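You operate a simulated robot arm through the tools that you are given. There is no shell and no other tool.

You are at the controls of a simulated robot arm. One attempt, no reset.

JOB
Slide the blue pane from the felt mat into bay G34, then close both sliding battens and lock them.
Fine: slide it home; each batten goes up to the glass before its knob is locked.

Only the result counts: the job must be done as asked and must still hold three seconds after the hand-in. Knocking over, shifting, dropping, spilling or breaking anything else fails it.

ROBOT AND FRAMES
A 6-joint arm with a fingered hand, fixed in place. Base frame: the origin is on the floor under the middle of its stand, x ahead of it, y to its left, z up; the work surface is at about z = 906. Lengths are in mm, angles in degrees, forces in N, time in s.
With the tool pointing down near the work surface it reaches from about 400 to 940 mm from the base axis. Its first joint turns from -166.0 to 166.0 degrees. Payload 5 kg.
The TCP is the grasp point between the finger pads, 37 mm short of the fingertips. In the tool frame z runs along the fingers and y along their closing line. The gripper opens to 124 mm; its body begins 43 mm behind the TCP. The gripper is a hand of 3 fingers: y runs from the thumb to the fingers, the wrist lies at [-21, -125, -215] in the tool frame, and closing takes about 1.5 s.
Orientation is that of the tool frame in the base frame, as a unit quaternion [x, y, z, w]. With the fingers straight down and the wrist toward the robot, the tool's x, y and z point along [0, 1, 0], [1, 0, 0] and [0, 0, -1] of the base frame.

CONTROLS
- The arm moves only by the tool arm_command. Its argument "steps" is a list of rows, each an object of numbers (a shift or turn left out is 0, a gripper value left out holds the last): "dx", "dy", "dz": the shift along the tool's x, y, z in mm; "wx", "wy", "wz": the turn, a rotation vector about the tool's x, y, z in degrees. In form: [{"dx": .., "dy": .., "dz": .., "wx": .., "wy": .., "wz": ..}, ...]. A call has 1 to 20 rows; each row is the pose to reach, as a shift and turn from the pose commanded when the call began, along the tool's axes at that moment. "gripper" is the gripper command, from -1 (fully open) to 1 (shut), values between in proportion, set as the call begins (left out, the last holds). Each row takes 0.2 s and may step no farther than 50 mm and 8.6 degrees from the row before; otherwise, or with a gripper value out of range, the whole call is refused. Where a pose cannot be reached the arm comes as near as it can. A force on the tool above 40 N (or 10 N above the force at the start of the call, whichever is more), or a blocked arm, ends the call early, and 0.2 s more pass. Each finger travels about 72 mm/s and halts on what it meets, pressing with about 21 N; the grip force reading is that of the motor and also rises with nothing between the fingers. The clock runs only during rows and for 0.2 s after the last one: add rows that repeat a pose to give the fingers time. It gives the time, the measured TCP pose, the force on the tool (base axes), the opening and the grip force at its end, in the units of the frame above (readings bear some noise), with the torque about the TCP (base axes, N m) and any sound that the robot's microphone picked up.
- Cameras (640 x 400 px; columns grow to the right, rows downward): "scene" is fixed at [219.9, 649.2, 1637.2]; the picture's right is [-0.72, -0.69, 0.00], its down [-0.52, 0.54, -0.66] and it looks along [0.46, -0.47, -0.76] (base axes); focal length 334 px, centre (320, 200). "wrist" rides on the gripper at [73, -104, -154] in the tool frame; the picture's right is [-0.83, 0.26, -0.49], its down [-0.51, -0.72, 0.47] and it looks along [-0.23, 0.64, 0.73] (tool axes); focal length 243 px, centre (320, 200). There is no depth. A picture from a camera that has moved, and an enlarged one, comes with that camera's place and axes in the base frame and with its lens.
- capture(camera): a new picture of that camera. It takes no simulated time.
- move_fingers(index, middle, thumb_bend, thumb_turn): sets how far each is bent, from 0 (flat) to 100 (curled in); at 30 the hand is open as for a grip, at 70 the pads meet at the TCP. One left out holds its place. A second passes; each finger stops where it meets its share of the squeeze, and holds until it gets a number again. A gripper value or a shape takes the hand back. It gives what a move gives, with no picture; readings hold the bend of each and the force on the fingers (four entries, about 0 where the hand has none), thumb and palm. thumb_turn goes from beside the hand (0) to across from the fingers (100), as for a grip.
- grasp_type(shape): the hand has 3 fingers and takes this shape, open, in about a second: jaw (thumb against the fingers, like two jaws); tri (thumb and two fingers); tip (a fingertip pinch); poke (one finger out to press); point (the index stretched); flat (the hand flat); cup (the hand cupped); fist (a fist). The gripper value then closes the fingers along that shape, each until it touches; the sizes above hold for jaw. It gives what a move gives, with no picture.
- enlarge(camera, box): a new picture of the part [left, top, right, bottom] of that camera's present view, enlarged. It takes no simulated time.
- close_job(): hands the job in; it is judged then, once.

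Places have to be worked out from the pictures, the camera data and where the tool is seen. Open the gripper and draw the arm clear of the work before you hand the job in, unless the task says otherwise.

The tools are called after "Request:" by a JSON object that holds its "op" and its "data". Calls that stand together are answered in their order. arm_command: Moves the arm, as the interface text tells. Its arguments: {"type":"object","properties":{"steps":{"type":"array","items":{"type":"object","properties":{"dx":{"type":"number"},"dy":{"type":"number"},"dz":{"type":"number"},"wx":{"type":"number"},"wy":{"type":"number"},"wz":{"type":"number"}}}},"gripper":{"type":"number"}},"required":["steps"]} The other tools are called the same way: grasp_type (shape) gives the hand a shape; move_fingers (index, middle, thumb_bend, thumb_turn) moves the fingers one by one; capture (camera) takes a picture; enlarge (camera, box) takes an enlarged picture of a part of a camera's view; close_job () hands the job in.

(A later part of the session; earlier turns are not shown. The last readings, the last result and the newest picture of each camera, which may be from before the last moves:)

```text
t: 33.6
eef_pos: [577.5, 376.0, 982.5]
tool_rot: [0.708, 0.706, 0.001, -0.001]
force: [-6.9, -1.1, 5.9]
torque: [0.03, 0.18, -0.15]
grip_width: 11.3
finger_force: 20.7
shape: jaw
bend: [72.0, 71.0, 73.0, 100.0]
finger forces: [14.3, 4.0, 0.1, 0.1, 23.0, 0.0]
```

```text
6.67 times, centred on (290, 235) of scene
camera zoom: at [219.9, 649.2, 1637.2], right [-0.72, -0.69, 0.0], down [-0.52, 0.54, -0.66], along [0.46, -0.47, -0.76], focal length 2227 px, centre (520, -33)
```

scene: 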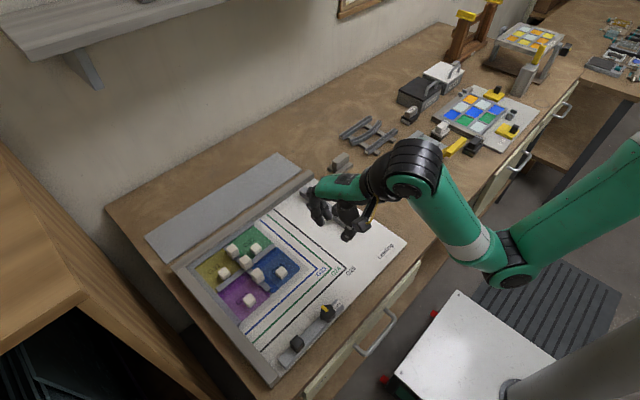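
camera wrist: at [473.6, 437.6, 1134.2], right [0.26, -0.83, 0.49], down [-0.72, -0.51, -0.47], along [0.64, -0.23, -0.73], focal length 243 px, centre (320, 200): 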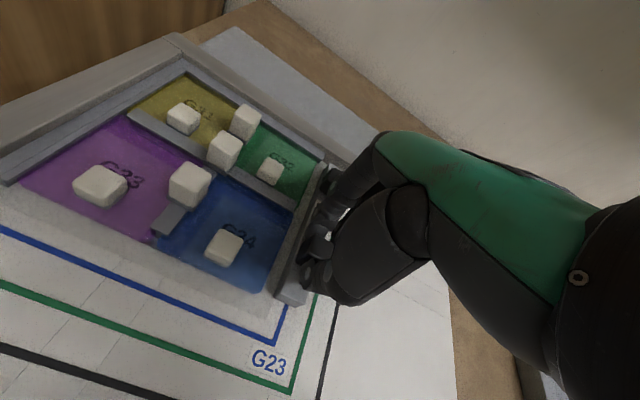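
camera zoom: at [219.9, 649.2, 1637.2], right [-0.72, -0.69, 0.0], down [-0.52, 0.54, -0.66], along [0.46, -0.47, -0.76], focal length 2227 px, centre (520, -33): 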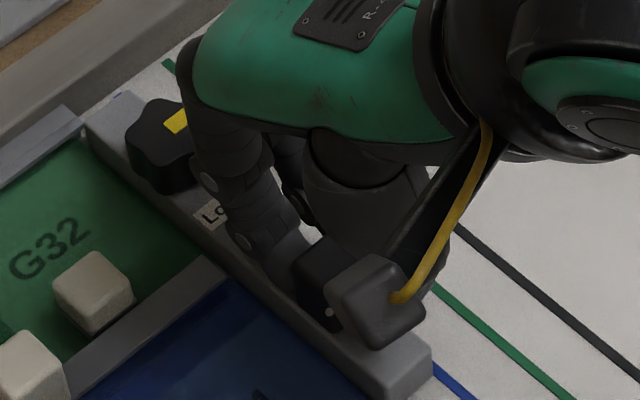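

The batten is nearly touching. Advancing 4 mm more in small steps with a slight relief in x/z, watching Fy.

Request:
{"op": "arm_command", "data": {"steps": [{"dx": 1.3, "dy": -0.5, "dz": -0.4}, {"dx": 2.6, "dy": -1, "dz": -0.8}, {"dx": 4, "dy": -1, "dz": -0.8}], "gripper": 0.9}}

Request:
{"op": "enlarge", "data": {"camera": "wrist", "box": [230, 150, 340, 310]}}

Request:
{"op": "enlarge", "data": {"camera": "scene", "box": [250, 205, 330, 265]}}

```text
t: 34.4
eef_pos: [577.5, 378.1, 982.2]
tool_rot: [0.708, 0.706, -0.002, 0.001]
force: [-1.8, -16.8, 1.0]
torque: [-0.43, 0.01, -0.25]
grip_width: 11.0
finger_force: 20.8
shape: jaw
bend: [72.0, 71.0, 73.0, 100.0]
finger forces: [16.3, 12.0, 0.0, 0.0, 19.9, 0.1]
```

```text
2.50 times, centred on (285, 230) of wrist
camera zoom: at [473.5, 451.3, 1134.0], right [0.26, -0.83, 0.49], down [-0.72, -0.51, -0.47], along [0.64, -0.24, -0.73], focal length 606 px, centre (408, 125)
```

zoom: 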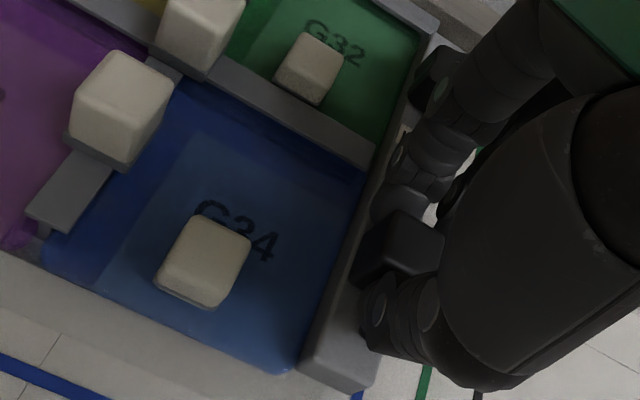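

```text
6.67 times, centred on (290, 235) of scene
camera zoom: at [219.9, 649.2, 1637.2], right [-0.72, -0.69, 0.0], down [-0.52, 0.54, -0.66], along [0.46, -0.47, -0.76], focal length 2227 px, centre (520, -33)
```

zoom: 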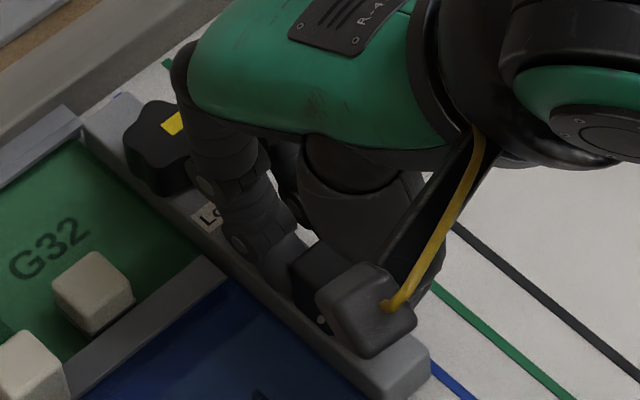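

Fy jumped to −16.8 N: the batten has met something. Zooming on the interface to verify it's against the glass.

Request:
{"op": "enlarge", "data": {"camera": "scene", "box": [272, 238, 312, 263]}}

Request:
{"op": "enlarge", "data": {"camera": "scene", "box": [250, 215, 290, 240]}}

Request:
{"op": "enlarge", "data": {"camera": "wrist", "box": [278, 220, 318, 305]}}

```text
16.00 times, centred on (292, 250) of scene
camera zoom: at [219.9, 649.2, 1637.2], right [-0.72, -0.69, 0.0], down [-0.52, 0.54, -0.66], along [0.46, -0.47, -0.76], focal length 5345 px, centre (768, -608)
```

zoom: 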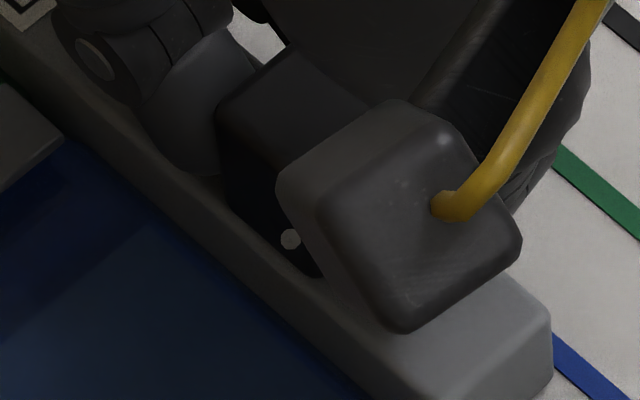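

```text
16.00 times, centred on (270, 228) of scene
camera zoom: at [219.9, 649.2, 1637.2], right [-0.72, -0.69, 0.0], down [-0.52, 0.54, -0.66], along [0.46, -0.47, -0.76], focal length 5345 px, centre (1120, -240)
```

zoom: 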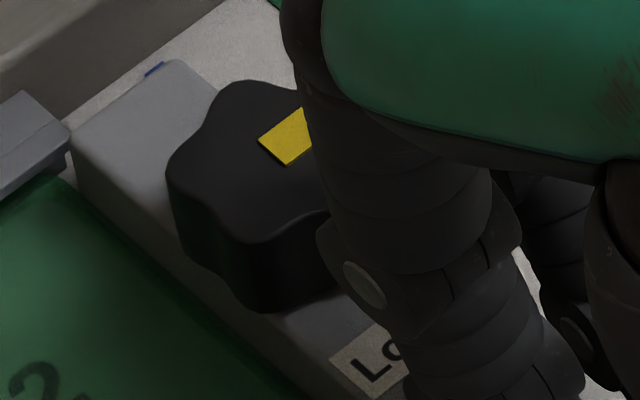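

```text
4.71 times, centred on (298, 262) of wrist
camera zoom: at [473.5, 451.3, 1134.0], right [0.26, -0.83, 0.49], down [-0.72, -0.51, -0.47], along [0.64, -0.24, -0.73], focal length 1142 px, centre (424, -94)
```

zoom: 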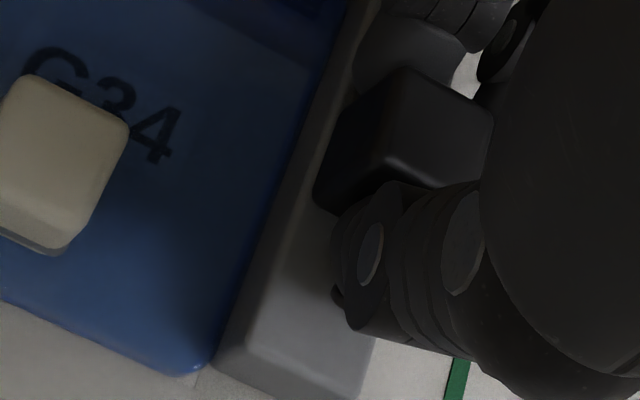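

No visible gap: the batten is against the glass. Releasing the handle and rising, then I'll look at the lock knob.

Request:
{"op": "arm_command", "data": {"steps": [{"dx": 0}, {"dx": 0}, {"dx": 0}], "gripper": 0.2}}

Request:
{"op": "arm_command", "data": {"steps": [{"dz": -20}, {"dz": -50}, {"dx": -15, "dy": -10, "dz": -85}, {"dx": -40, "dy": -25, "dz": -110}], "gripper": 0.2}}

Request:
{"op": "capture", "data": {"camera": "wrist"}}

Request:
{"op": "enlarge", "data": {"camera": "wrist", "box": [200, 130, 320, 270]}}

Request:
{"op": "enlarge", "data": {"camera": "scene", "box": [240, 190, 320, 260]}}

```text
t: 35.2
eef_pos: [577.4, 382.1, 982.8]
tool_rot: [0.707, 0.707, 0.001, 0.0]
force: [0.2, -0.1, 0.7]
torque: [0.0, 0.0, 0.02]
grip_width: 49.1
finger_force: 0.0
shape: jaw
bend: [74.0, 49.0, 72.0, 100.0]
finger forces: [0.1, 0.1, 0.0, 0.0, 0.0, 0.0]
```

```text
t: 36.2
eef_pos: [552.6, 340.0, 1093.3]
tool_rot: [0.707, 0.707, 0.0, 0.0]
force: [0.1, 0.0, 0.1]
torque: [-0.03, 0.01, -0.01]
grip_width: 49.1
finger_force: 0.0
shape: jaw
bend: [74.0, 49.0, 72.0, 100.0]
finger forces: [0.0, 0.1, 0.0, 0.0, 0.0, 0.0]
```

```text
taken
camera wrist: at [448.7, 412.8, 1244.8], right [0.26, -0.83, 0.49], down [-0.72, -0.51, -0.47], along [0.64, -0.23, -0.73], focal length 243 px, centre (320, 200)
```

wrist: 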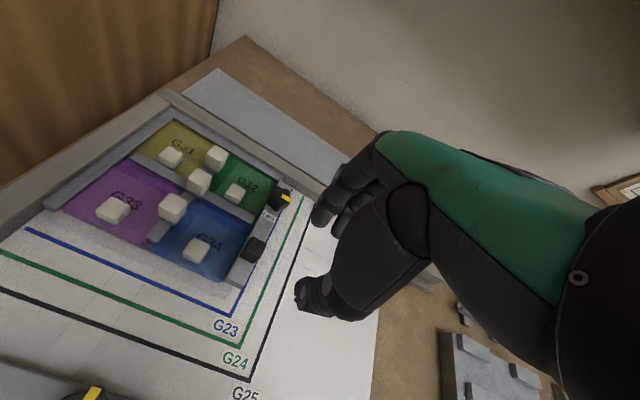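

```text
2.86 times, centred on (260, 200) of wrist
camera zoom: at [448.7, 412.8, 1244.8], right [0.26, -0.83, 0.49], down [-0.72, -0.51, -0.47], along [0.64, -0.23, -0.73], focal length 693 px, centre (491, 200)
```

zoom: 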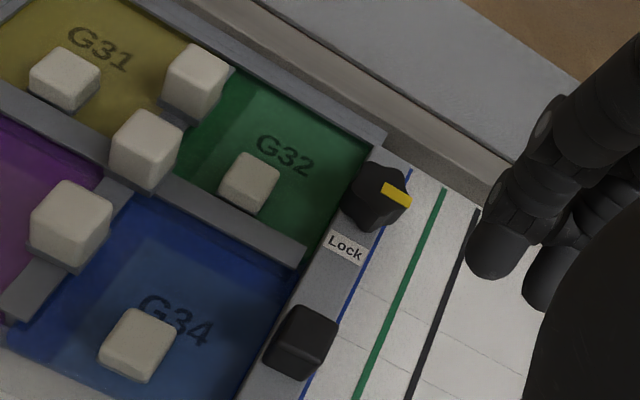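

```text
5.71 times, centred on (280, 225) of scene
camera zoom: at [219.9, 649.2, 1637.2], right [-0.72, -0.69, 0.0], down [-0.52, 0.54, -0.66], along [0.46, -0.47, -0.76], focal length 1909 px, centre (549, 57)
```

zoom: 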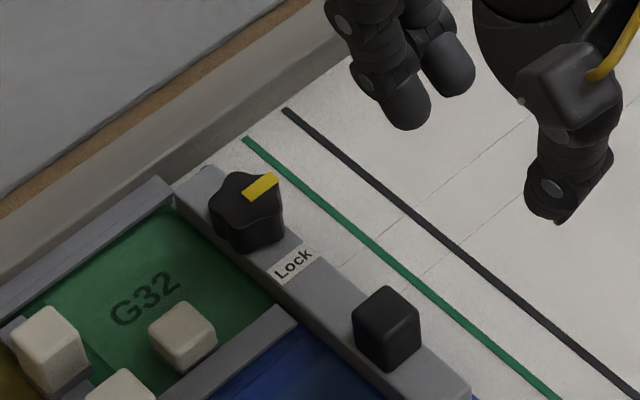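

Batten sits against G32 and G34. I'll lock its knob now: centre ≈ (668, 380), top ≈ z 957. I'll pre-rotate the hand ~60° CCW above the knob so I can then turn it 90° clockwise while staying clear of the G32 knob.

Request:
{"op": "arm_command", "data": {"steps": [{"dx": 5, "dy": 14, "wz": -7.5}, {"dx": 10, "dy": 29, "wz": -15}, {"dx": 15, "dy": 43, "wz": -22.5}, {"dx": 20, "dy": 58, "dz": 5, "wz": -30}, {"dx": 25, "dy": 72, "dz": 10, "wz": -37.5}, {"dx": 30, "dy": 86, "dz": 20, "wz": -45}, {"dx": 35, "dy": 101, "dz": 35, "wz": -52.5}, {"dx": 40, "dy": 115.4, "dz": 50, "wz": -60}], "gripper": 0.1}}

Request:
{"op": "capture", "data": {"camera": "wrist"}}

Request:
{"op": "enlarge", "data": {"camera": "scene", "box": [220, 160, 340, 260]}}

```text
t: 38.0
eef_pos: [666.7, 379.8, 1043.2]
tool_rot: [0.258, 0.966, 0.0, 0.0]
force: [-0.7, -0.3, -0.1]
torque: [-0.01, -0.02, 0.0]
grip_width: 55.4
finger_force: 0.0
shape: jaw
bend: [74.0, 47.0, 71.0, 100.0]
finger forces: [0.1, 0.0, 0.0, 0.0, 0.0, 0.0]
```

```text
taken
camera wrist: at [552.0, 325.7, 1194.4], right [0.85, -0.19, 0.49], down [0.08, -0.88, -0.47], along [0.52, 0.44, -0.73], focal length 243 px, centre (320, 200)
```

wrist: 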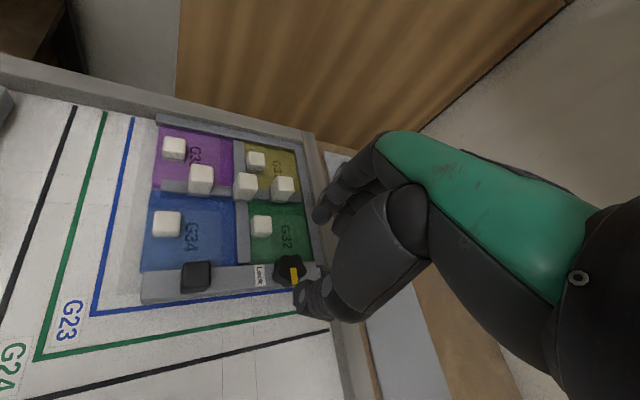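

```text
4.00 times, centred on (280, 210) of scene
camera zoom: at [219.9, 649.2, 1637.2], right [-0.72, -0.69, 0.0], down [-0.52, 0.54, -0.66], along [0.46, -0.47, -0.76], focal length 1336 px, centre (480, 160)
```

zoom: 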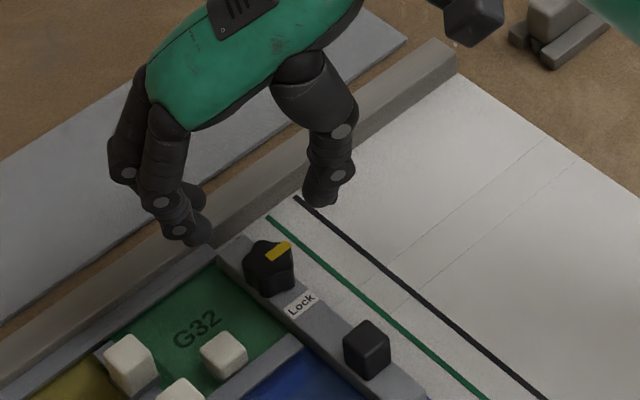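

This new viewpoint helps triangulation. Zooming on the knob to refine its centre and height.

Request:
{"op": "enlarge", "data": {"camera": "wrist", "box": [250, 230, 346, 320]}}

Request:
{"op": "enlarge", "data": {"camera": "scene", "box": [270, 210, 318, 240]}}

Request:
{"op": "enlarge", "data": {"camera": "wrist", "box": [140, 190, 320, 310]}}

```text
4.44 times, centred on (298, 275) of wrist
camera zoom: at [552.0, 325.7, 1194.4], right [0.85, -0.19, 0.49], down [0.08, -0.88, -0.47], along [0.52, 0.44, -0.73], focal length 1078 px, centre (418, -133)
```

zoom: 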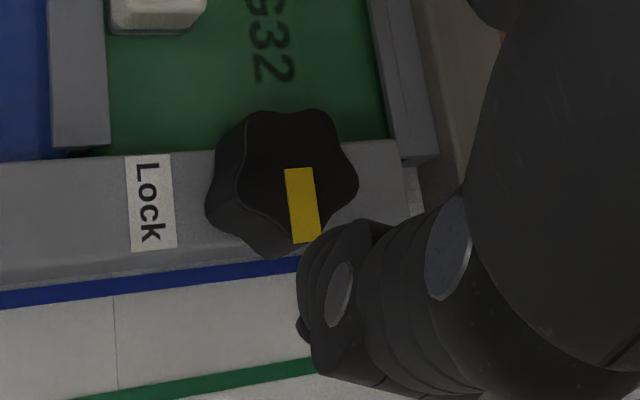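

```text
13.33 times, centred on (294, 225) of scene
camera zoom: at [219.9, 649.2, 1637.2], right [-0.72, -0.69, 0.0], down [-0.52, 0.54, -0.66], along [0.46, -0.47, -0.76], focal length 4454 px, centre (667, -133)
```

zoom: 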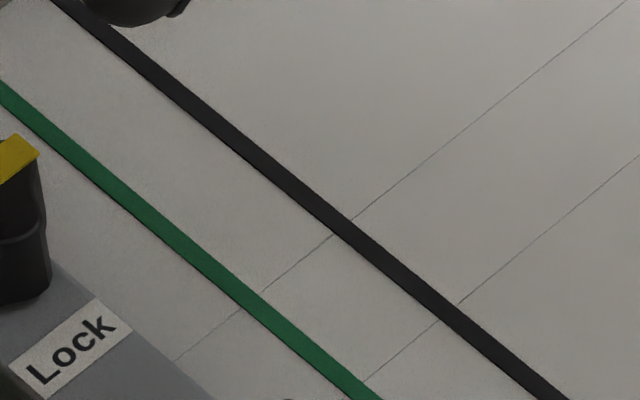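

```text
3.33 times, centred on (230, 250) of wrist
camera zoom: at [552.0, 325.7, 1194.4], right [0.85, -0.19, 0.49], down [0.08, -0.88, -0.47], along [0.52, 0.44, -0.73], focal length 809 px, centre (620, 33)
```

zoom: 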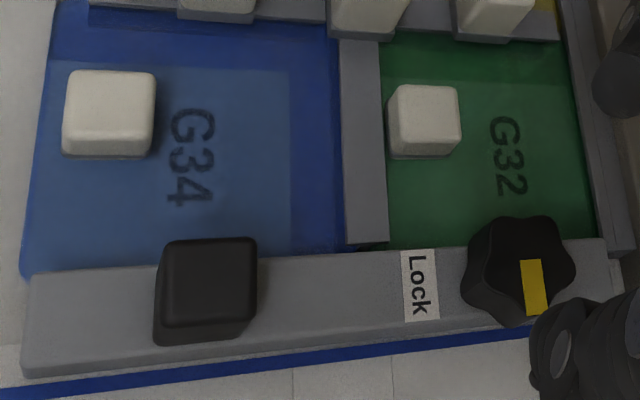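

Three views agree: knob centre ≈ (667, 378.5), top ≈ z 957. Descending onto it with TCP to z≈985.

Request:
{"op": "arm_command", "data": {"steps": [{"dx": -0.9, "dy": -1, "dz": 20}, {"dx": -0.9, "dy": -1, "dz": 40}, {"dx": -0.9, "dy": -1, "dz": 52}, {"dx": -0.9, "dy": -1, "dz": 57}], "gripper": 0.1}}

Request:
{"op": "enlarge", "data": {"camera": "wrist", "box": [240, 150, 380, 320]}}

Request:
{"op": "enlarge", "data": {"camera": "scene", "box": [220, 170, 320, 250]}}

```text
t: 39.0
eef_pos: [666.3, 378.7, 985.0]
tool_rot: [0.259, 0.966, 0.0, 0.0]
force: [0.3, 0.9, 0.2]
torque: [0.03, 0.0, 0.03]
grip_width: 55.1
finger_force: 0.0
shape: jaw
bend: [74.0, 47.0, 71.0, 100.0]
finger forces: [0.0, 0.1, 0.1, 0.0, 0.1, 0.0]
```

```text
2.35 times, centred on (310, 235) of wrist
camera zoom: at [552.2, 324.6, 1137.3], right [0.85, -0.19, 0.49], down [0.08, -0.88, -0.47], along [0.52, 0.44, -0.73], focal length 571 px, centre (344, 118)
```

zoom: 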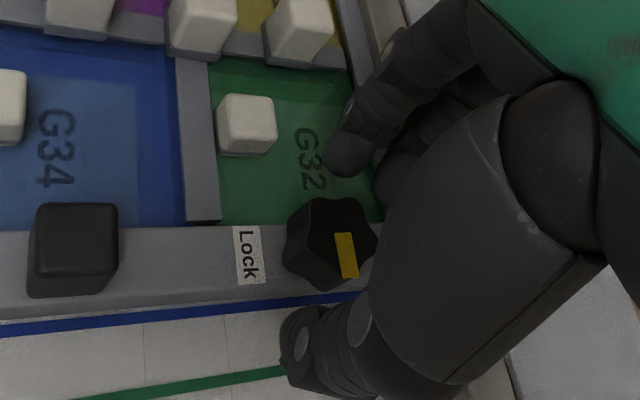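

```text
5.00 times, centred on (270, 210) of scene
camera zoom: at [219.9, 649.2, 1637.2], right [-0.72, -0.69, 0.0], down [-0.52, 0.54, -0.66], along [0.46, -0.47, -0.76], focal length 1670 px, centre (570, 150)
```

zoom: 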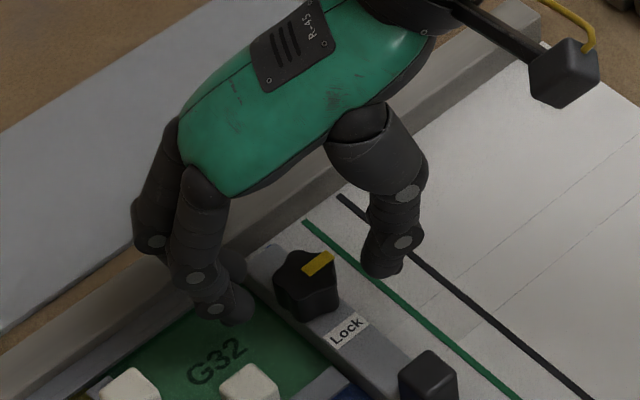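

Fingers and thumb straddle the knob with no contact. Closing on it.

Request:
{"op": "arm_command", "data": {"steps": [{"dz": 0}, {"dz": 0}, {"dz": 0}, {"dz": 0}, {"dz": 0}, {"dz": 0}], "gripper": 0.9}}

Request:
{"op": "enlarge", "data": {"camera": "wrist", "box": [240, 150, 380, 320]}}

Request:
{"op": "enlarge", "data": {"camera": "scene", "box": [220, 170, 320, 250]}}

```text
t: 40.4
eef_pos: [666.7, 378.1, 985.3]
tool_rot: [0.259, 0.966, -0.001, 0.0]
force: [-1.0, -1.4, -3.1]
torque: [0.02, 0.01, -0.02]
grip_width: 20.7
finger_force: 20.9
shape: jaw
bend: [73.0, 65.0, 74.0, 100.0]
finger forces: [11.2, 5.2, 0.0, 0.0, 18.9, 0.0]
```

```text
2.35 times, centred on (310, 235) of wrist
camera zoom: at [552.3, 324.7, 1137.5], right [0.85, -0.19, 0.49], down [0.08, -0.88, -0.47], along [0.52, 0.44, -0.73], focal length 571 px, centre (344, 118)
```

zoom: 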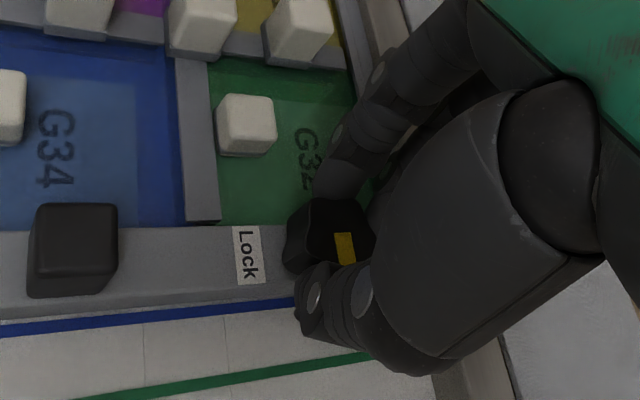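

```text
5.00 times, centred on (270, 210) of scene
camera zoom: at [219.9, 649.2, 1637.2], right [-0.72, -0.69, 0.0], down [-0.52, 0.54, -0.66], along [0.46, -0.47, -0.76], focal length 1670 px, centre (570, 150)
```

zoom: 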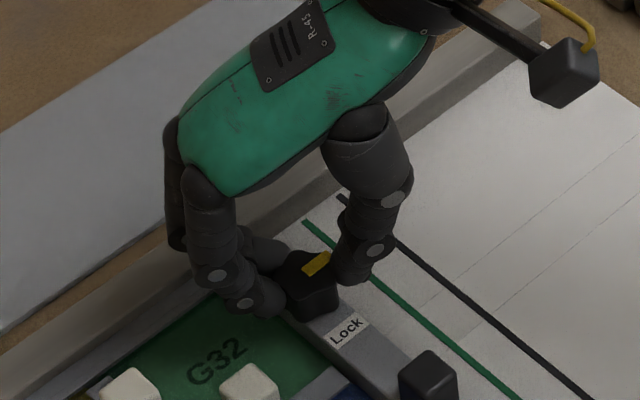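

Knob gripped. Turning clockwise 30° first to check it follows and the batten stays against the glass.

Request:
{"op": "arm_command", "data": {"steps": [{"wz": 6}, {"wz": 12}, {"wz": 18}, {"wz": 24}, {"wz": 30}], "gripper": 0.9}}

Request:
{"op": "enlarge", "data": {"camera": "wrist", "box": [240, 150, 380, 320]}}

Request:
{"op": "enlarge", "data": {"camera": "scene", "box": [230, 180, 330, 260]}}

```text
t: 41.6
eef_pos: [666.3, 378.9, 985.6]
tool_rot: [0.501, 0.866, -0.001, -0.001]
force: [-8.3, -4.7, -3.3]
torque: [-0.11, 0.26, 0.02]
grip_width: 20.4
finger_force: 21.2
shape: jaw
bend: [73.0, 66.0, 74.0, 100.0]
finger forces: [10.3, 4.6, 0.0, 0.0, 23.7, 0.0]
```

```text
2.35 times, centred on (310, 235) of wrist
camera zoom: at [541.0, 389.6, 1137.7], right [0.64, -0.59, 0.49], down [-0.37, -0.8, -0.47], along [0.67, 0.12, -0.73], focal length 571 px, centre (344, 118)
```

zoom: 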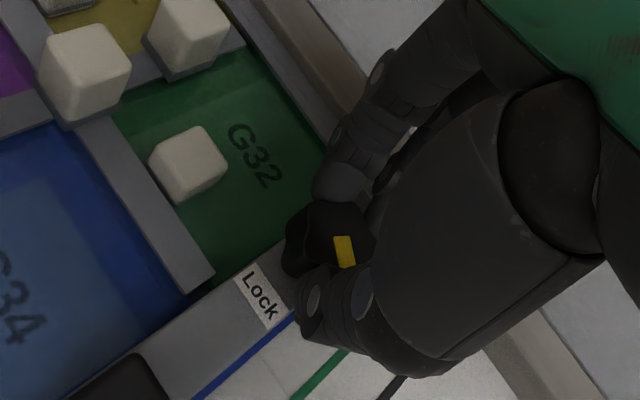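

```text
5.00 times, centred on (280, 220) of scene
camera zoom: at [219.9, 649.2, 1637.2], right [-0.72, -0.69, 0.0], down [-0.52, 0.54, -0.66], along [0.46, -0.47, -0.76], focal length 1670 px, centre (520, 100)
```

zoom: 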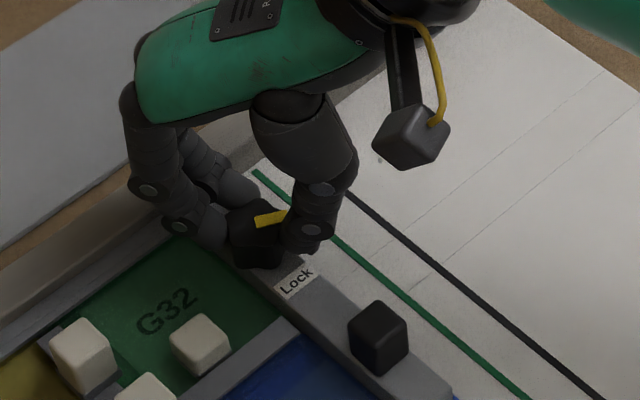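

The knob follows. Continuing another 60° clockwise with a small −y(tool) relief.

Request:
{"op": "arm_command", "data": {"steps": [{"wz": 6, "dy": -0.8}, {"wz": 12, "dy": -0.8}, {"wz": 18, "dy": -0.8}, {"wz": 24, "dy": -0.8}, {"wz": 30, "dy": -0.8}, {"wz": 36, "dy": -0.8}, {"wz": 42, "dy": -0.8}, {"wz": 48, "dy": -0.8}, {"wz": 54, "dy": -0.8}, {"wz": 60, "dy": -0.8}], "gripper": 0.9}}

Request:
{"op": "enlarge", "data": {"camera": "wrist", "box": [240, 150, 380, 320]}}

Request:
{"op": "enlarge", "data": {"camera": "scene", "box": [230, 180, 330, 260]}}

```text
t: 43.8
eef_pos: [666.0, 379.3, 986.9]
tool_rot: [0.866, 0.5, 0.001, 0.0]
force: [-11.2, -1.3, -4.6]
torque: [-0.01, 0.33, 0.03]
grip_width: 19.4
finger_force: 21.4
shape: jaw
bend: [73.0, 66.0, 73.0, 100.0]
finger forces: [9.2, 7.9, 0.0, 0.1, 23.6, 0.0]
```

```text
2.35 times, centred on (310, 235) of wrist
camera zoom: at [613.0, 493.2, 1137.7], right [-0.19, -0.85, 0.49], down [-0.88, -0.08, -0.47], along [0.44, -0.52, -0.73], focal length 571 px, centre (344, 118)
```

zoom: 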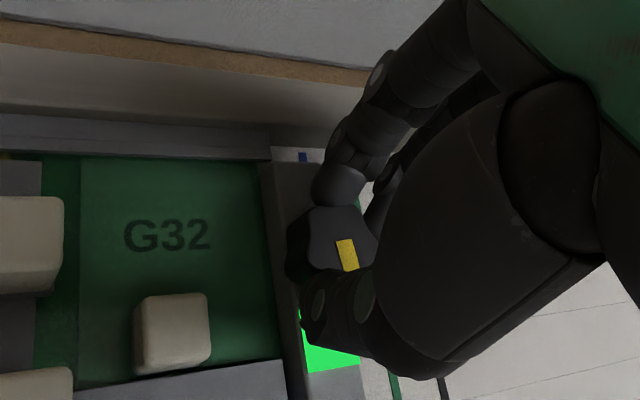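

```text
5.00 times, centred on (280, 220) of scene
camera zoom: at [219.9, 649.2, 1637.2], right [-0.72, -0.69, 0.0], down [-0.52, 0.54, -0.66], along [0.46, -0.47, -0.76], focal length 1670 px, centre (520, 100)
```

zoom: 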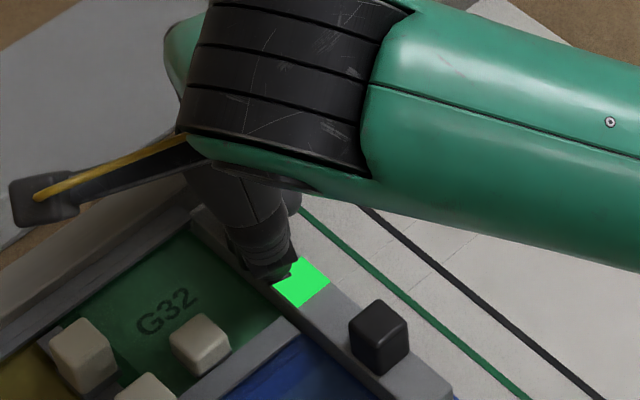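

The Lock label lit bright green: right batten locked. Releasing the knob and rising straight up.

Request:
{"op": "arm_command", "data": {"steps": [{"dz": 0}, {"dz": 0}, {"dz": 0}], "gripper": 0.2}}

Request:
{"op": "arm_command", "data": {"steps": [{"dz": -20}, {"dz": -50}, {"dz": -90}, {"dz": -120}], "gripper": 0.2}}

Request:
{"op": "capture", "data": {"camera": "wrist"}}

Request:
{"op": "capture", "data": {"camera": "scene"}}

```text
t: 44.6
eef_pos: [667.8, 378.7, 986.3]
tool_rot: [0.866, 0.5, 0.0, 0.001]
force: [0.1, -0.5, -0.4]
torque: [-0.02, 0.03, 0.0]
grip_width: 49.4
finger_force: 0.0
shape: jaw
bend: [74.0, 49.0, 72.0, 100.0]
finger forces: [0.0, 0.0, 0.0, 0.0, 0.0, 0.0]
```

```text
t: 45.6
eef_pos: [665.6, 379.9, 1106.2]
tool_rot: [0.866, 0.5, -0.001, 0.0]
force: [-0.3, -0.1, 0.3]
torque: [-0.02, 0.01, 0.01]
grip_width: 49.0
finger_force: 0.1
shape: jaw
bend: [74.0, 49.0, 72.0, 100.0]
finger forces: [0.0, 0.0, 0.0, 0.1, 0.0, 0.0]
```

```text
taken
camera wrist: at [612.8, 494.2, 1258.5], right [-0.19, -0.85, 0.49], down [-0.88, -0.08, -0.47], along [0.44, -0.52, -0.73], focal length 243 px, centre (320, 200)
```

wrist: 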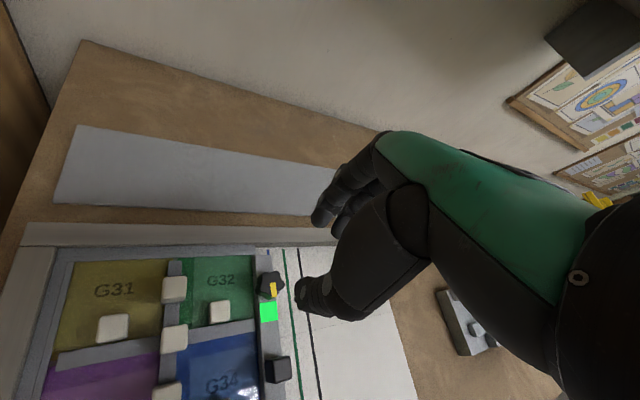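

```text
taken
```

scene: 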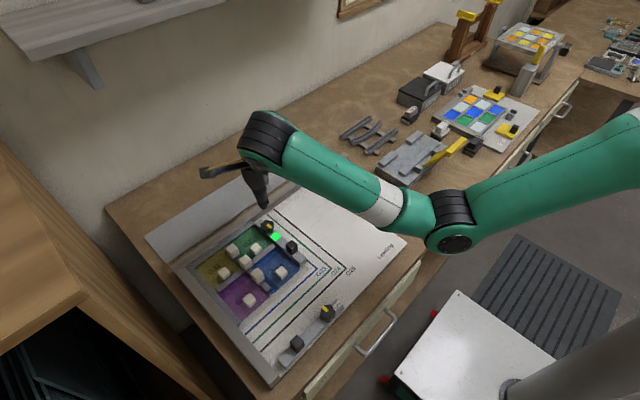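

Right side done. Now the near batten: handle ≈ (405, 521), knob ≈ (404, 435). Moving above its handle with the hand back at zero yaw, and checking the locked batten on the way.

Request:
{"op": "arm_command", "data": {"steps": [{"dx": -1, "dy": -42, "wz": -4.3}, {"dx": -2.5, "dy": -84, "wz": -8.6}, {"dx": -4, "dy": -126, "wz": -12.9}, {"dx": -5, "dy": -169, "wz": -17.2}, {"dx": -6.5, "dy": -211, "wz": -21.5}, {"dx": -8, "dy": -253, "dz": 10, "wz": -25.8}, {"dx": -9, "dy": -295.7, "dz": 26, "wz": -30}], "gripper": 0.1}}

Request:
{"op": "capture", "data": {"camera": "wrist"}}

Request:
{"op": "capture", "data": {"camera": "scene"}}

Request:
{"op": "enlarge", "data": {"camera": "scene", "box": [230, 205, 330, 285]}}

```text
t: 47.2
eef_pos: [405.1, 518.3, 1080.8]
tool_rot: [0.707, 0.707, 0.0, 0.001]
force: [0.2, -0.3, -0.1]
torque: [0.0, -0.03, 0.02]
grip_width: 55.6
finger_force: 0.1
shape: jaw
bend: [74.0, 47.0, 71.0, 100.0]
finger forces: [0.0, 0.0, 0.0, 0.1, 0.0, 0.2]
```

```text
taken
camera wrist: at [301.6, 591.1, 1232.4], right [0.26, -0.83, 0.49], down [-0.72, -0.51, -0.47], along [0.64, -0.23, -0.73], focal length 243 px, centre (320, 200)
```

wrist: 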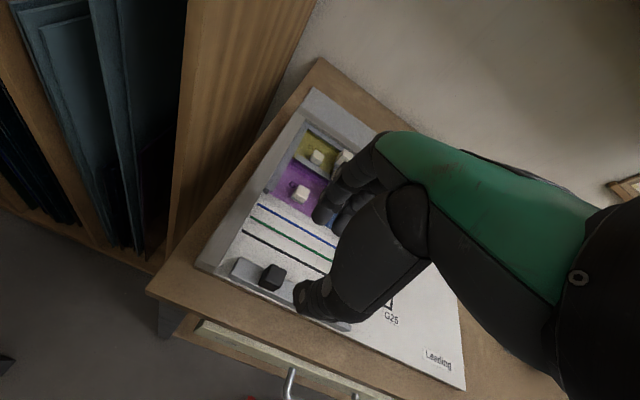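

```text
taken
```

scene: 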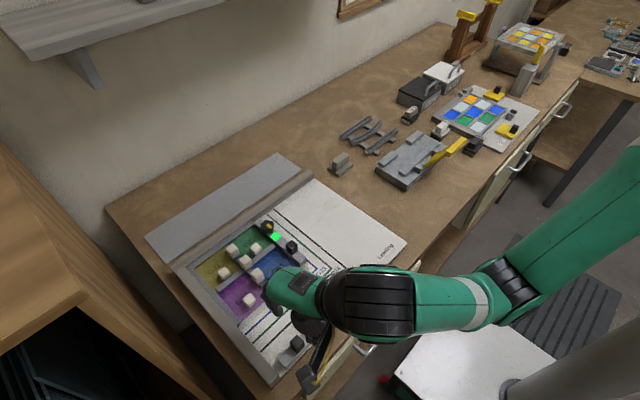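

```text
5.00 times, centred on (280, 245) of scene
camera zoom: at [219.9, 649.2, 1637.2], right [-0.72, -0.69, 0.0], down [-0.52, 0.54, -0.66], along [0.46, -0.47, -0.76], focal length 1670 px, centre (520, -25)
```

zoom: 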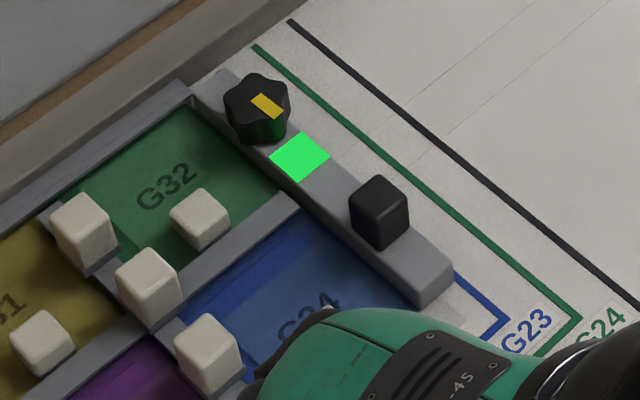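

Right batten remains locked (green, pointer on label). Zooming on the near handle to refine its position.

Request:
{"op": "enlarge", "data": {"camera": "wrist", "box": [225, 230, 345, 340]}}

Request:
{"op": "enlarge", "data": {"camera": "scene", "box": [260, 310, 356, 390]}}

```text
3.64 times, centred on (285, 285) of wrist
camera zoom: at [301.6, 591.1, 1232.4], right [0.26, -0.83, 0.49], down [-0.72, -0.51, -0.47], along [0.64, -0.23, -0.73], focal length 882 px, centre (447, -109)
```

zoom: 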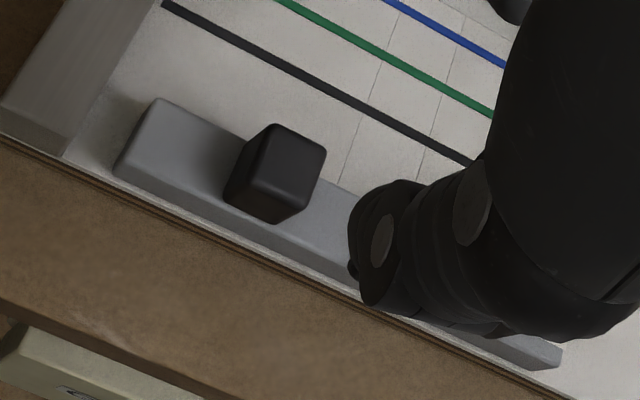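

```text
5.00 times, centred on (308, 350) of scene
camera zoom: at [219.9, 649.2, 1637.2], right [-0.72, -0.69, 0.0], down [-0.52, 0.54, -0.66], along [0.46, -0.47, -0.76], focal length 1670 px, centre (380, -550)
```

zoom: 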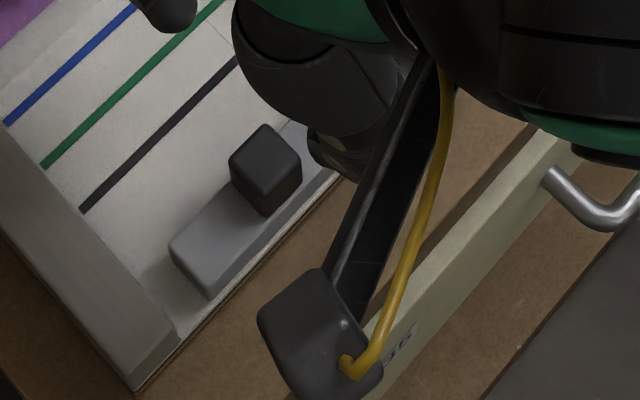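

Handle confirmed at (404.5, 523). Descending to TCP z≈990 (tips ~10 mm above the batten, to clear pane knobs later) and closing.

Request:
{"op": "arm_command", "data": {"steps": [{"dx": 4, "dz": 30}, {"dx": 4, "dz": 60}, {"dx": 4, "dz": 80}, {"dx": 4, "dz": 90.5}], "gripper": 0.1}}

Request:
{"op": "enlarge", "data": {"camera": "wrist", "box": [250, 150, 370, 330]}}

Request:
{"op": "enlarge", "data": {"camera": "scene", "box": [250, 300, 346, 390]}}

```text
t: 48.2
eef_pos: [406.8, 523.7, 989.4]
tool_rot: [0.707, 0.707, 0.0, 0.0]
force: [0.4, 0.3, -0.4]
torque: [0.01, 0.02, 0.01]
grip_width: 55.1
finger_force: 0.0
shape: jaw
bend: [74.0, 47.0, 71.0, 100.0]
finger forces: [0.0, 0.1, 0.0, 0.0, 0.0, 0.0]
```

```text
2.22 times, centred on (310, 240) of wrist
camera zoom: at [301.8, 594.9, 1141.1], right [0.26, -0.83, 0.49], down [-0.72, -0.51, -0.47], along [0.64, -0.23, -0.73], focal length 539 px, centre (342, 111)
```

zoom: 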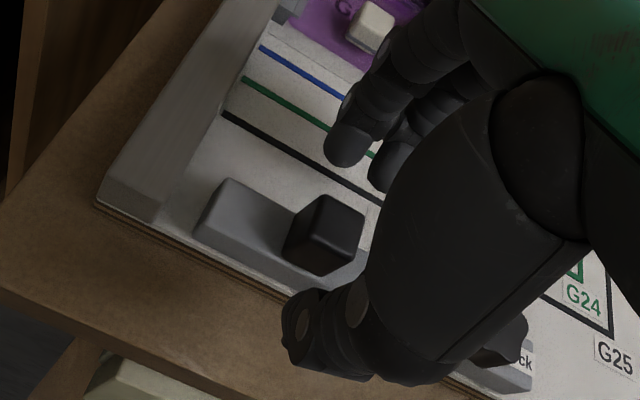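

```text
4.44 times, centred on (298, 345) of scene
camera zoom: at [219.9, 649.2, 1637.2], right [-0.72, -0.69, 0.0], down [-0.52, 0.54, -0.66], along [0.46, -0.47, -0.76], focal length 1485 px, centre (418, -444)
```

zoom: 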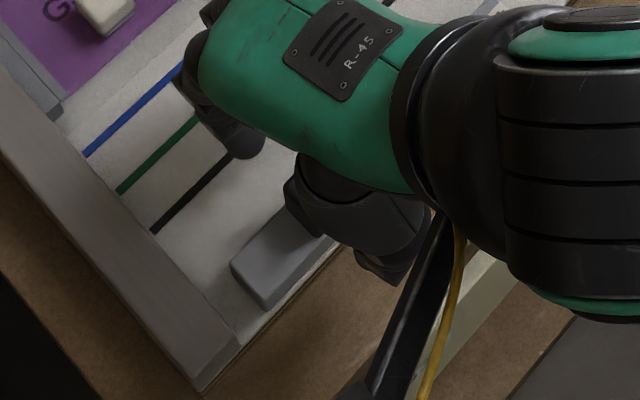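

Handle sits between fingers and thumb just as before. Closing the grip.

Request:
{"op": "arm_command", "data": {"steps": [{"dz": 0}, {"dz": 0}, {"dz": 0}, {"dz": 0}, {"dz": 0}, {"dz": 0}], "gripper": 0.9}}

Request:
{"op": "enlarge", "data": {"camera": "wrist", "box": [250, 150, 370, 330]}}

```text
t: 49.6
eef_pos: [405.3, 522.7, 989.1]
tool_rot: [0.708, 0.707, -0.001, 0.001]
force: [-0.4, -3.1, -2.8]
torque: [-0.12, -0.03, -0.1]
grip_width: 12.8
finger_force: 20.7
shape: jaw
bend: [72.0, 67.0, 73.0, 100.0]
finger forces: [14.8, 5.2, 0.0, 0.1, 19.4, 0.0]
```

```text
2.22 times, centred on (310, 240) of wrist
camera zoom: at [301.9, 594.8, 1141.0], right [0.26, -0.83, 0.49], down [-0.72, -0.51, -0.47], along [0.64, -0.23, -0.73], focal length 539 px, centre (342, 111)
```

zoom: 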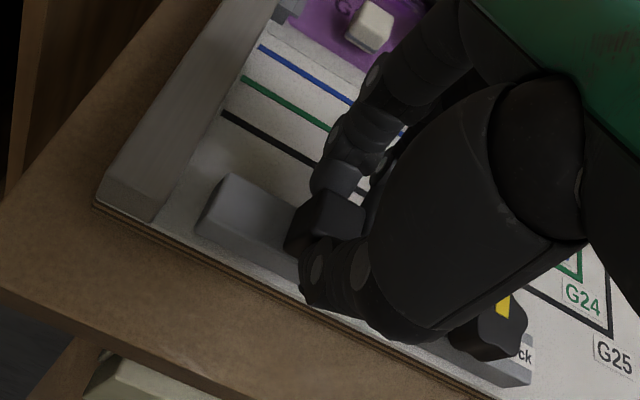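

Grip is balanced. Sliding the near batten +x by 95 mm.

Request:
{"op": "arm_command", "data": {"steps": [{"dy": 5}, {"dy": 15}, {"dy": 30}, {"dy": 45}, {"dy": 60}, {"dy": 75}, {"dy": 87}, {"dy": 95}], "gripper": 0.9}}

Request:
{"op": "enlarge", "data": {"camera": "scene", "box": [220, 260, 340, 360]}}

Request:
{"op": "enlarge", "data": {"camera": "wrist", "box": [230, 140, 370, 340]}}

```text
t: 51.4
eef_pos: [501.3, 523.6, 989.5]
tool_rot: [0.707, 0.707, 0.001, -0.001]
force: [0.8, -4.7, -3.1]
torque: [-0.12, -0.04, -0.15]
grip_width: 12.0
finger_force: 20.9
shape: jaw
bend: [72.0, 71.0, 73.0, 100.0]
finger forces: [15.9, 6.0, 0.0, 0.0, 18.9, 0.0]
```

```text
4.00 times, centred on (280, 310) of scene
camera zoom: at [219.9, 649.2, 1637.2], right [-0.72, -0.69, 0.0], down [-0.52, 0.54, -0.66], along [0.46, -0.47, -0.76], focal length 1336 px, centre (480, -240)
```

zoom: 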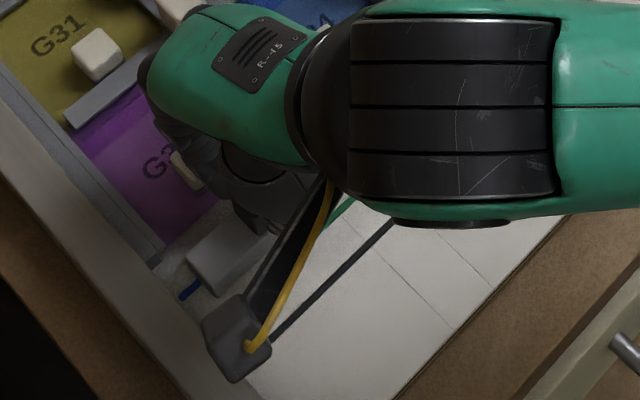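

```text
2.00 times, centred on (300, 240) of wrist
camera zoom: at [398.0, 594.9, 1141.1], right [0.26, -0.83, 0.49], down [-0.72, -0.51, -0.47], along [0.64, -0.23, -0.73], focal length 485 px, centre (360, 120)
```

zoom: 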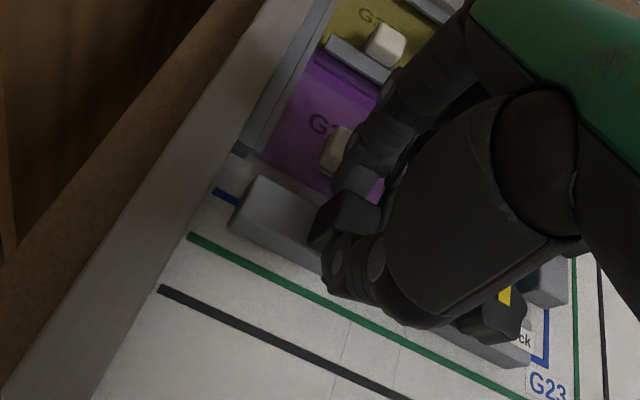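

The index fingertip is approaching the G33 knob region; let me zoom in to check the clearance before going on.

Request:
{"op": "enlarge", "data": {"camera": "wrist", "box": [285, 185, 333, 245]}}

Request:
{"op": "enlarge", "data": {"camera": "scene", "box": [248, 285, 308, 330]}}

```text
6.67 times, centred on (309, 215) of wrist
camera zoom: at [398.0, 594.9, 1141.1], right [0.26, -0.83, 0.49], down [-0.72, -0.51, -0.47], along [0.64, -0.23, -0.73], focal length 1618 px, centre (393, 100)
```

zoom: 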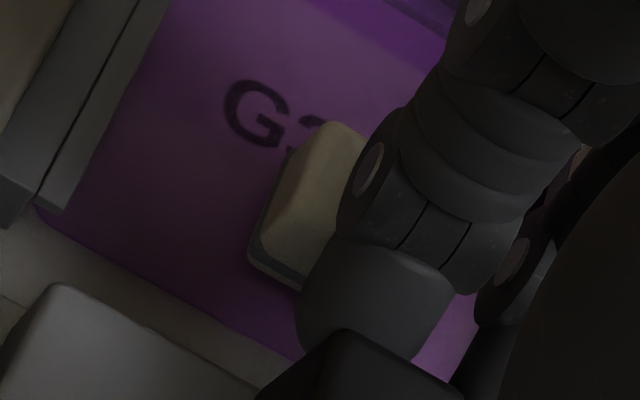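

```text
8.89 times, centred on (278, 308) of scene
camera zoom: at [219.9, 649.2, 1637.2], right [-0.72, -0.69, 0.0], down [-0.52, 0.54, -0.66], along [0.46, -0.47, -0.76], focal length 2970 px, centre (693, -756)
```

zoom: 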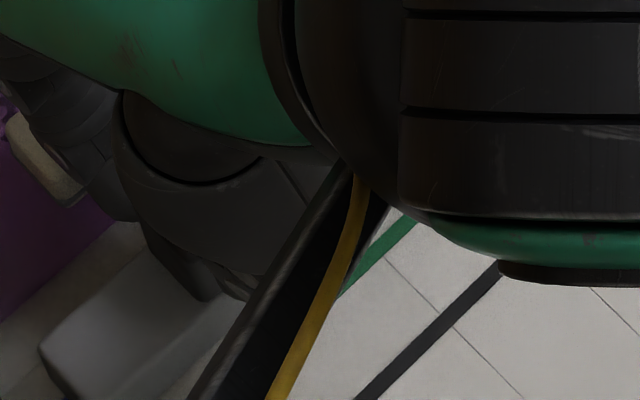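

G33's knob face is at x≈541, so the fingers will pass above it in the last 20 mm. For more vertical margin I'll open slightly, raise 6 mm, and re-grip the handle higher.

Request:
{"op": "arm_command", "data": {"steps": [{"dz": 0}, {"dz": 0}, {"dz": 0}], "gripper": 0.42}}

Request:
{"op": "arm_command", "data": {"steps": [{"dz": -3}, {"dz": -6}, {"dz": -6}], "gripper": 0.42}}

Request:
{"op": "arm_command", "data": {"steps": [{"dz": 0}, {"dz": 0}, {"dz": 0}, {"dz": 0}, {"dz": 0}], "gripper": 0.9}}

Request:
{"op": "enlarge", "data": {"camera": "wrist", "box": [230, 140, 370, 340]}}

```text
t: 52.2
eef_pos: [500.8, 522.5, 988.5]
tool_rot: [0.707, 0.708, 0.0, 0.0]
force: [0.3, -0.5, 0.2]
torque: [0.0, -0.01, -0.01]
grip_width: 35.4
finger_force: 0.0
shape: jaw
bend: [74.0, 54.0, 74.0, 100.0]
finger forces: [0.0, 0.0, 0.0, 0.1, 0.0, 0.0]
```

```text
t: 53.0
eef_pos: [501.3, 522.9, 994.6]
tool_rot: [0.708, 0.707, 0.001, -0.001]
force: [0.4, -0.3, -0.3]
torque: [0.04, 0.02, -0.03]
grip_width: 35.6
finger_force: 0.0
shape: jaw
bend: [74.0, 54.0, 74.0, 100.0]
finger forces: [0.0, 0.0, 0.1, 0.0, 0.0, 0.0]
```

```text
t: 54.2
eef_pos: [500.7, 520.9, 995.8]
tool_rot: [0.707, 0.707, -0.001, 0.0]
force: [0.0, -3.2, -0.8]
torque: [-0.1, 0.02, -0.14]
grip_width: 13.5
finger_force: 21.0
shape: jaw
bend: [72.0, 67.0, 73.0, 100.0]
finger forces: [14.2, 5.1, 0.0, 0.0, 18.8, 0.1]
```

```text
2.00 times, centred on (300, 240) of wrist
camera zoom: at [397.5, 594.8, 1146.8], right [0.26, -0.83, 0.49], down [-0.72, -0.51, -0.47], along [0.64, -0.23, -0.73], focal length 485 px, centre (360, 120)
```

zoom: 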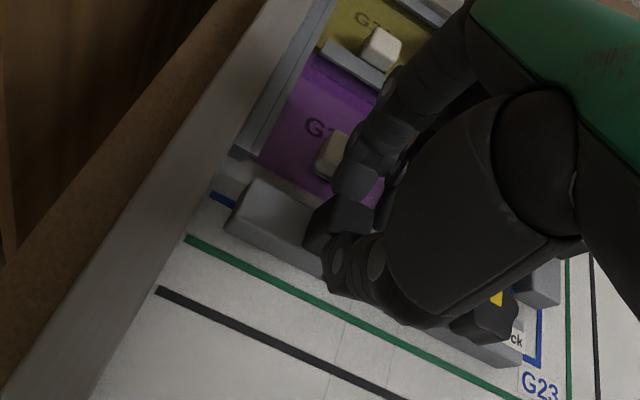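

Re-gripped higher with balanced forces. Advancing +x 12 mm, then smaller steps.

Request:
{"op": "arm_command", "data": {"steps": [{"dy": 3}, {"dy": 6}, {"dy": 9}, {"dy": 12}], "gripper": 0.9}}

Request:
{"op": "enlarge", "data": {"camera": "wrist", "box": [230, 140, 370, 340]}}

Request:
{"op": "enlarge", "data": {"camera": "wrist", "box": [270, 180, 334, 240]}}

```text
t: 55.2
eef_pos: [513.4, 523.5, 995.2]
tool_rot: [0.708, 0.706, 0.0, 0.001]
force: [-0.7, -5.7, -4.2]
torque: [-0.14, -0.01, -0.2]
grip_width: 13.3
finger_force: 21.0
shape: jaw
bend: [72.0, 67.0, 73.0, 100.0]
finger forces: [14.6, 5.7, 0.1, 0.1, 18.3, 0.0]
```

```text
2.00 times, centred on (300, 240) of wrist
camera zoom: at [409.8, 594.9, 1146.9], right [0.26, -0.83, 0.49], down [-0.72, -0.51, -0.47], along [0.64, -0.23, -0.73], focal length 485 px, centre (360, 120)
```

zoom: 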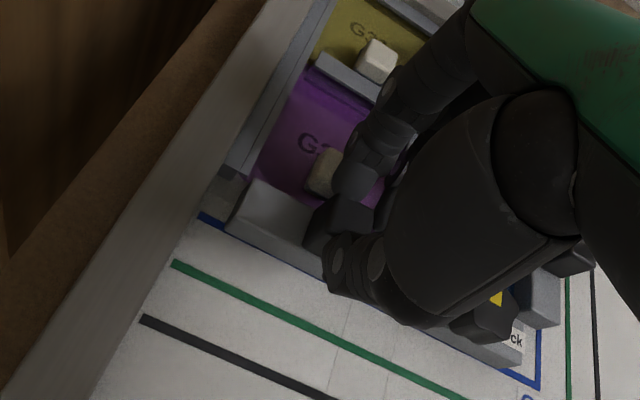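

```text
6.67 times, centred on (302, 210) of wrist
camera zoom: at [409.8, 594.9, 1146.9], right [0.26, -0.83, 0.49], down [-0.72, -0.51, -0.47], along [0.64, -0.23, -0.73], focal length 1618 px, centre (440, 133)
```

zoom: 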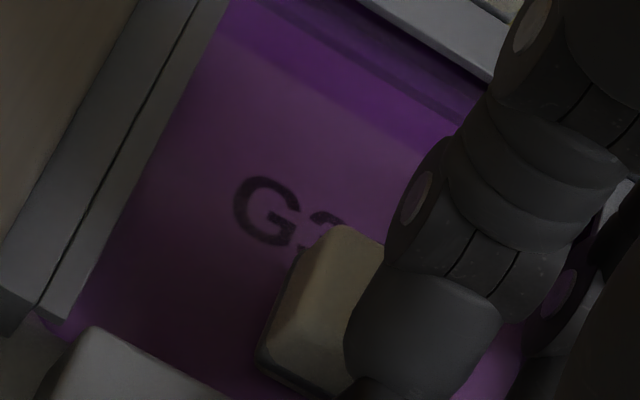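

Clearance is OK and forces stay small. Advancing 6 mm more.

Request:
{"op": "arm_command", "data": {"steps": [{"dy": 2}, {"dy": 4}, {"dy": 6}], "gripper": 0.9}}

Request:
{"op": "enlarge", "data": {"camera": "wrist", "box": [230, 140, 370, 340]}}

Request:
{"op": "enlarge", "data": {"camera": "wrist", "box": [270, 180, 334, 240]}}

```text
t: 56.0
eef_pos: [518.8, 522.5, 994.9]
tool_rot: [0.707, 0.707, -0.001, 0.0]
force: [-2.2, -6.5, -3.9]
torque: [-0.15, 0.07, -0.16]
grip_width: 13.3
finger_force: 20.9
shape: jaw
bend: [72.0, 67.0, 73.0, 100.0]
finger forces: [14.1, 6.2, 0.0, 0.0, 19.3, 0.0]
```

```text
2.00 times, centred on (300, 240) of wrist
camera zoom: at [415.3, 594.9, 1146.9], right [0.26, -0.83, 0.49], down [-0.72, -0.51, -0.47], along [0.64, -0.23, -0.73], focal length 485 px, centre (360, 120)
```

zoom: 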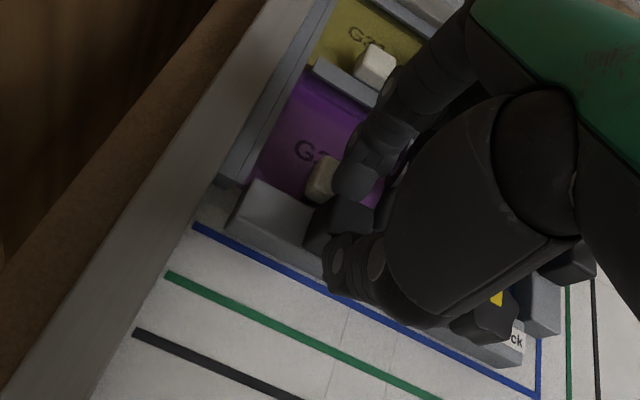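

```text
6.67 times, centred on (302, 210) of wrist
camera zoom: at [415.3, 594.9, 1146.9], right [0.26, -0.83, 0.49], down [-0.72, -0.51, -0.47], along [0.64, -0.23, -0.73], focal length 1618 px, centre (440, 133)
```

zoom: 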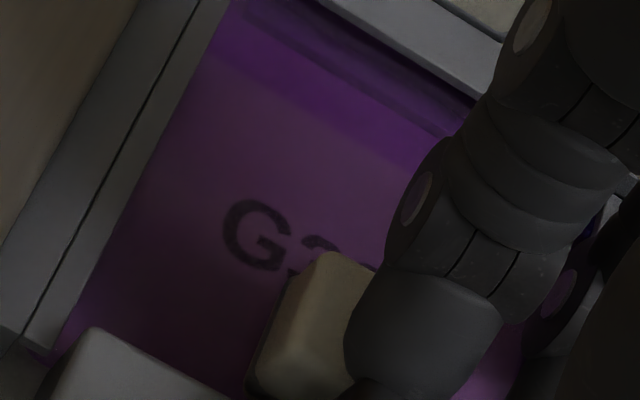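

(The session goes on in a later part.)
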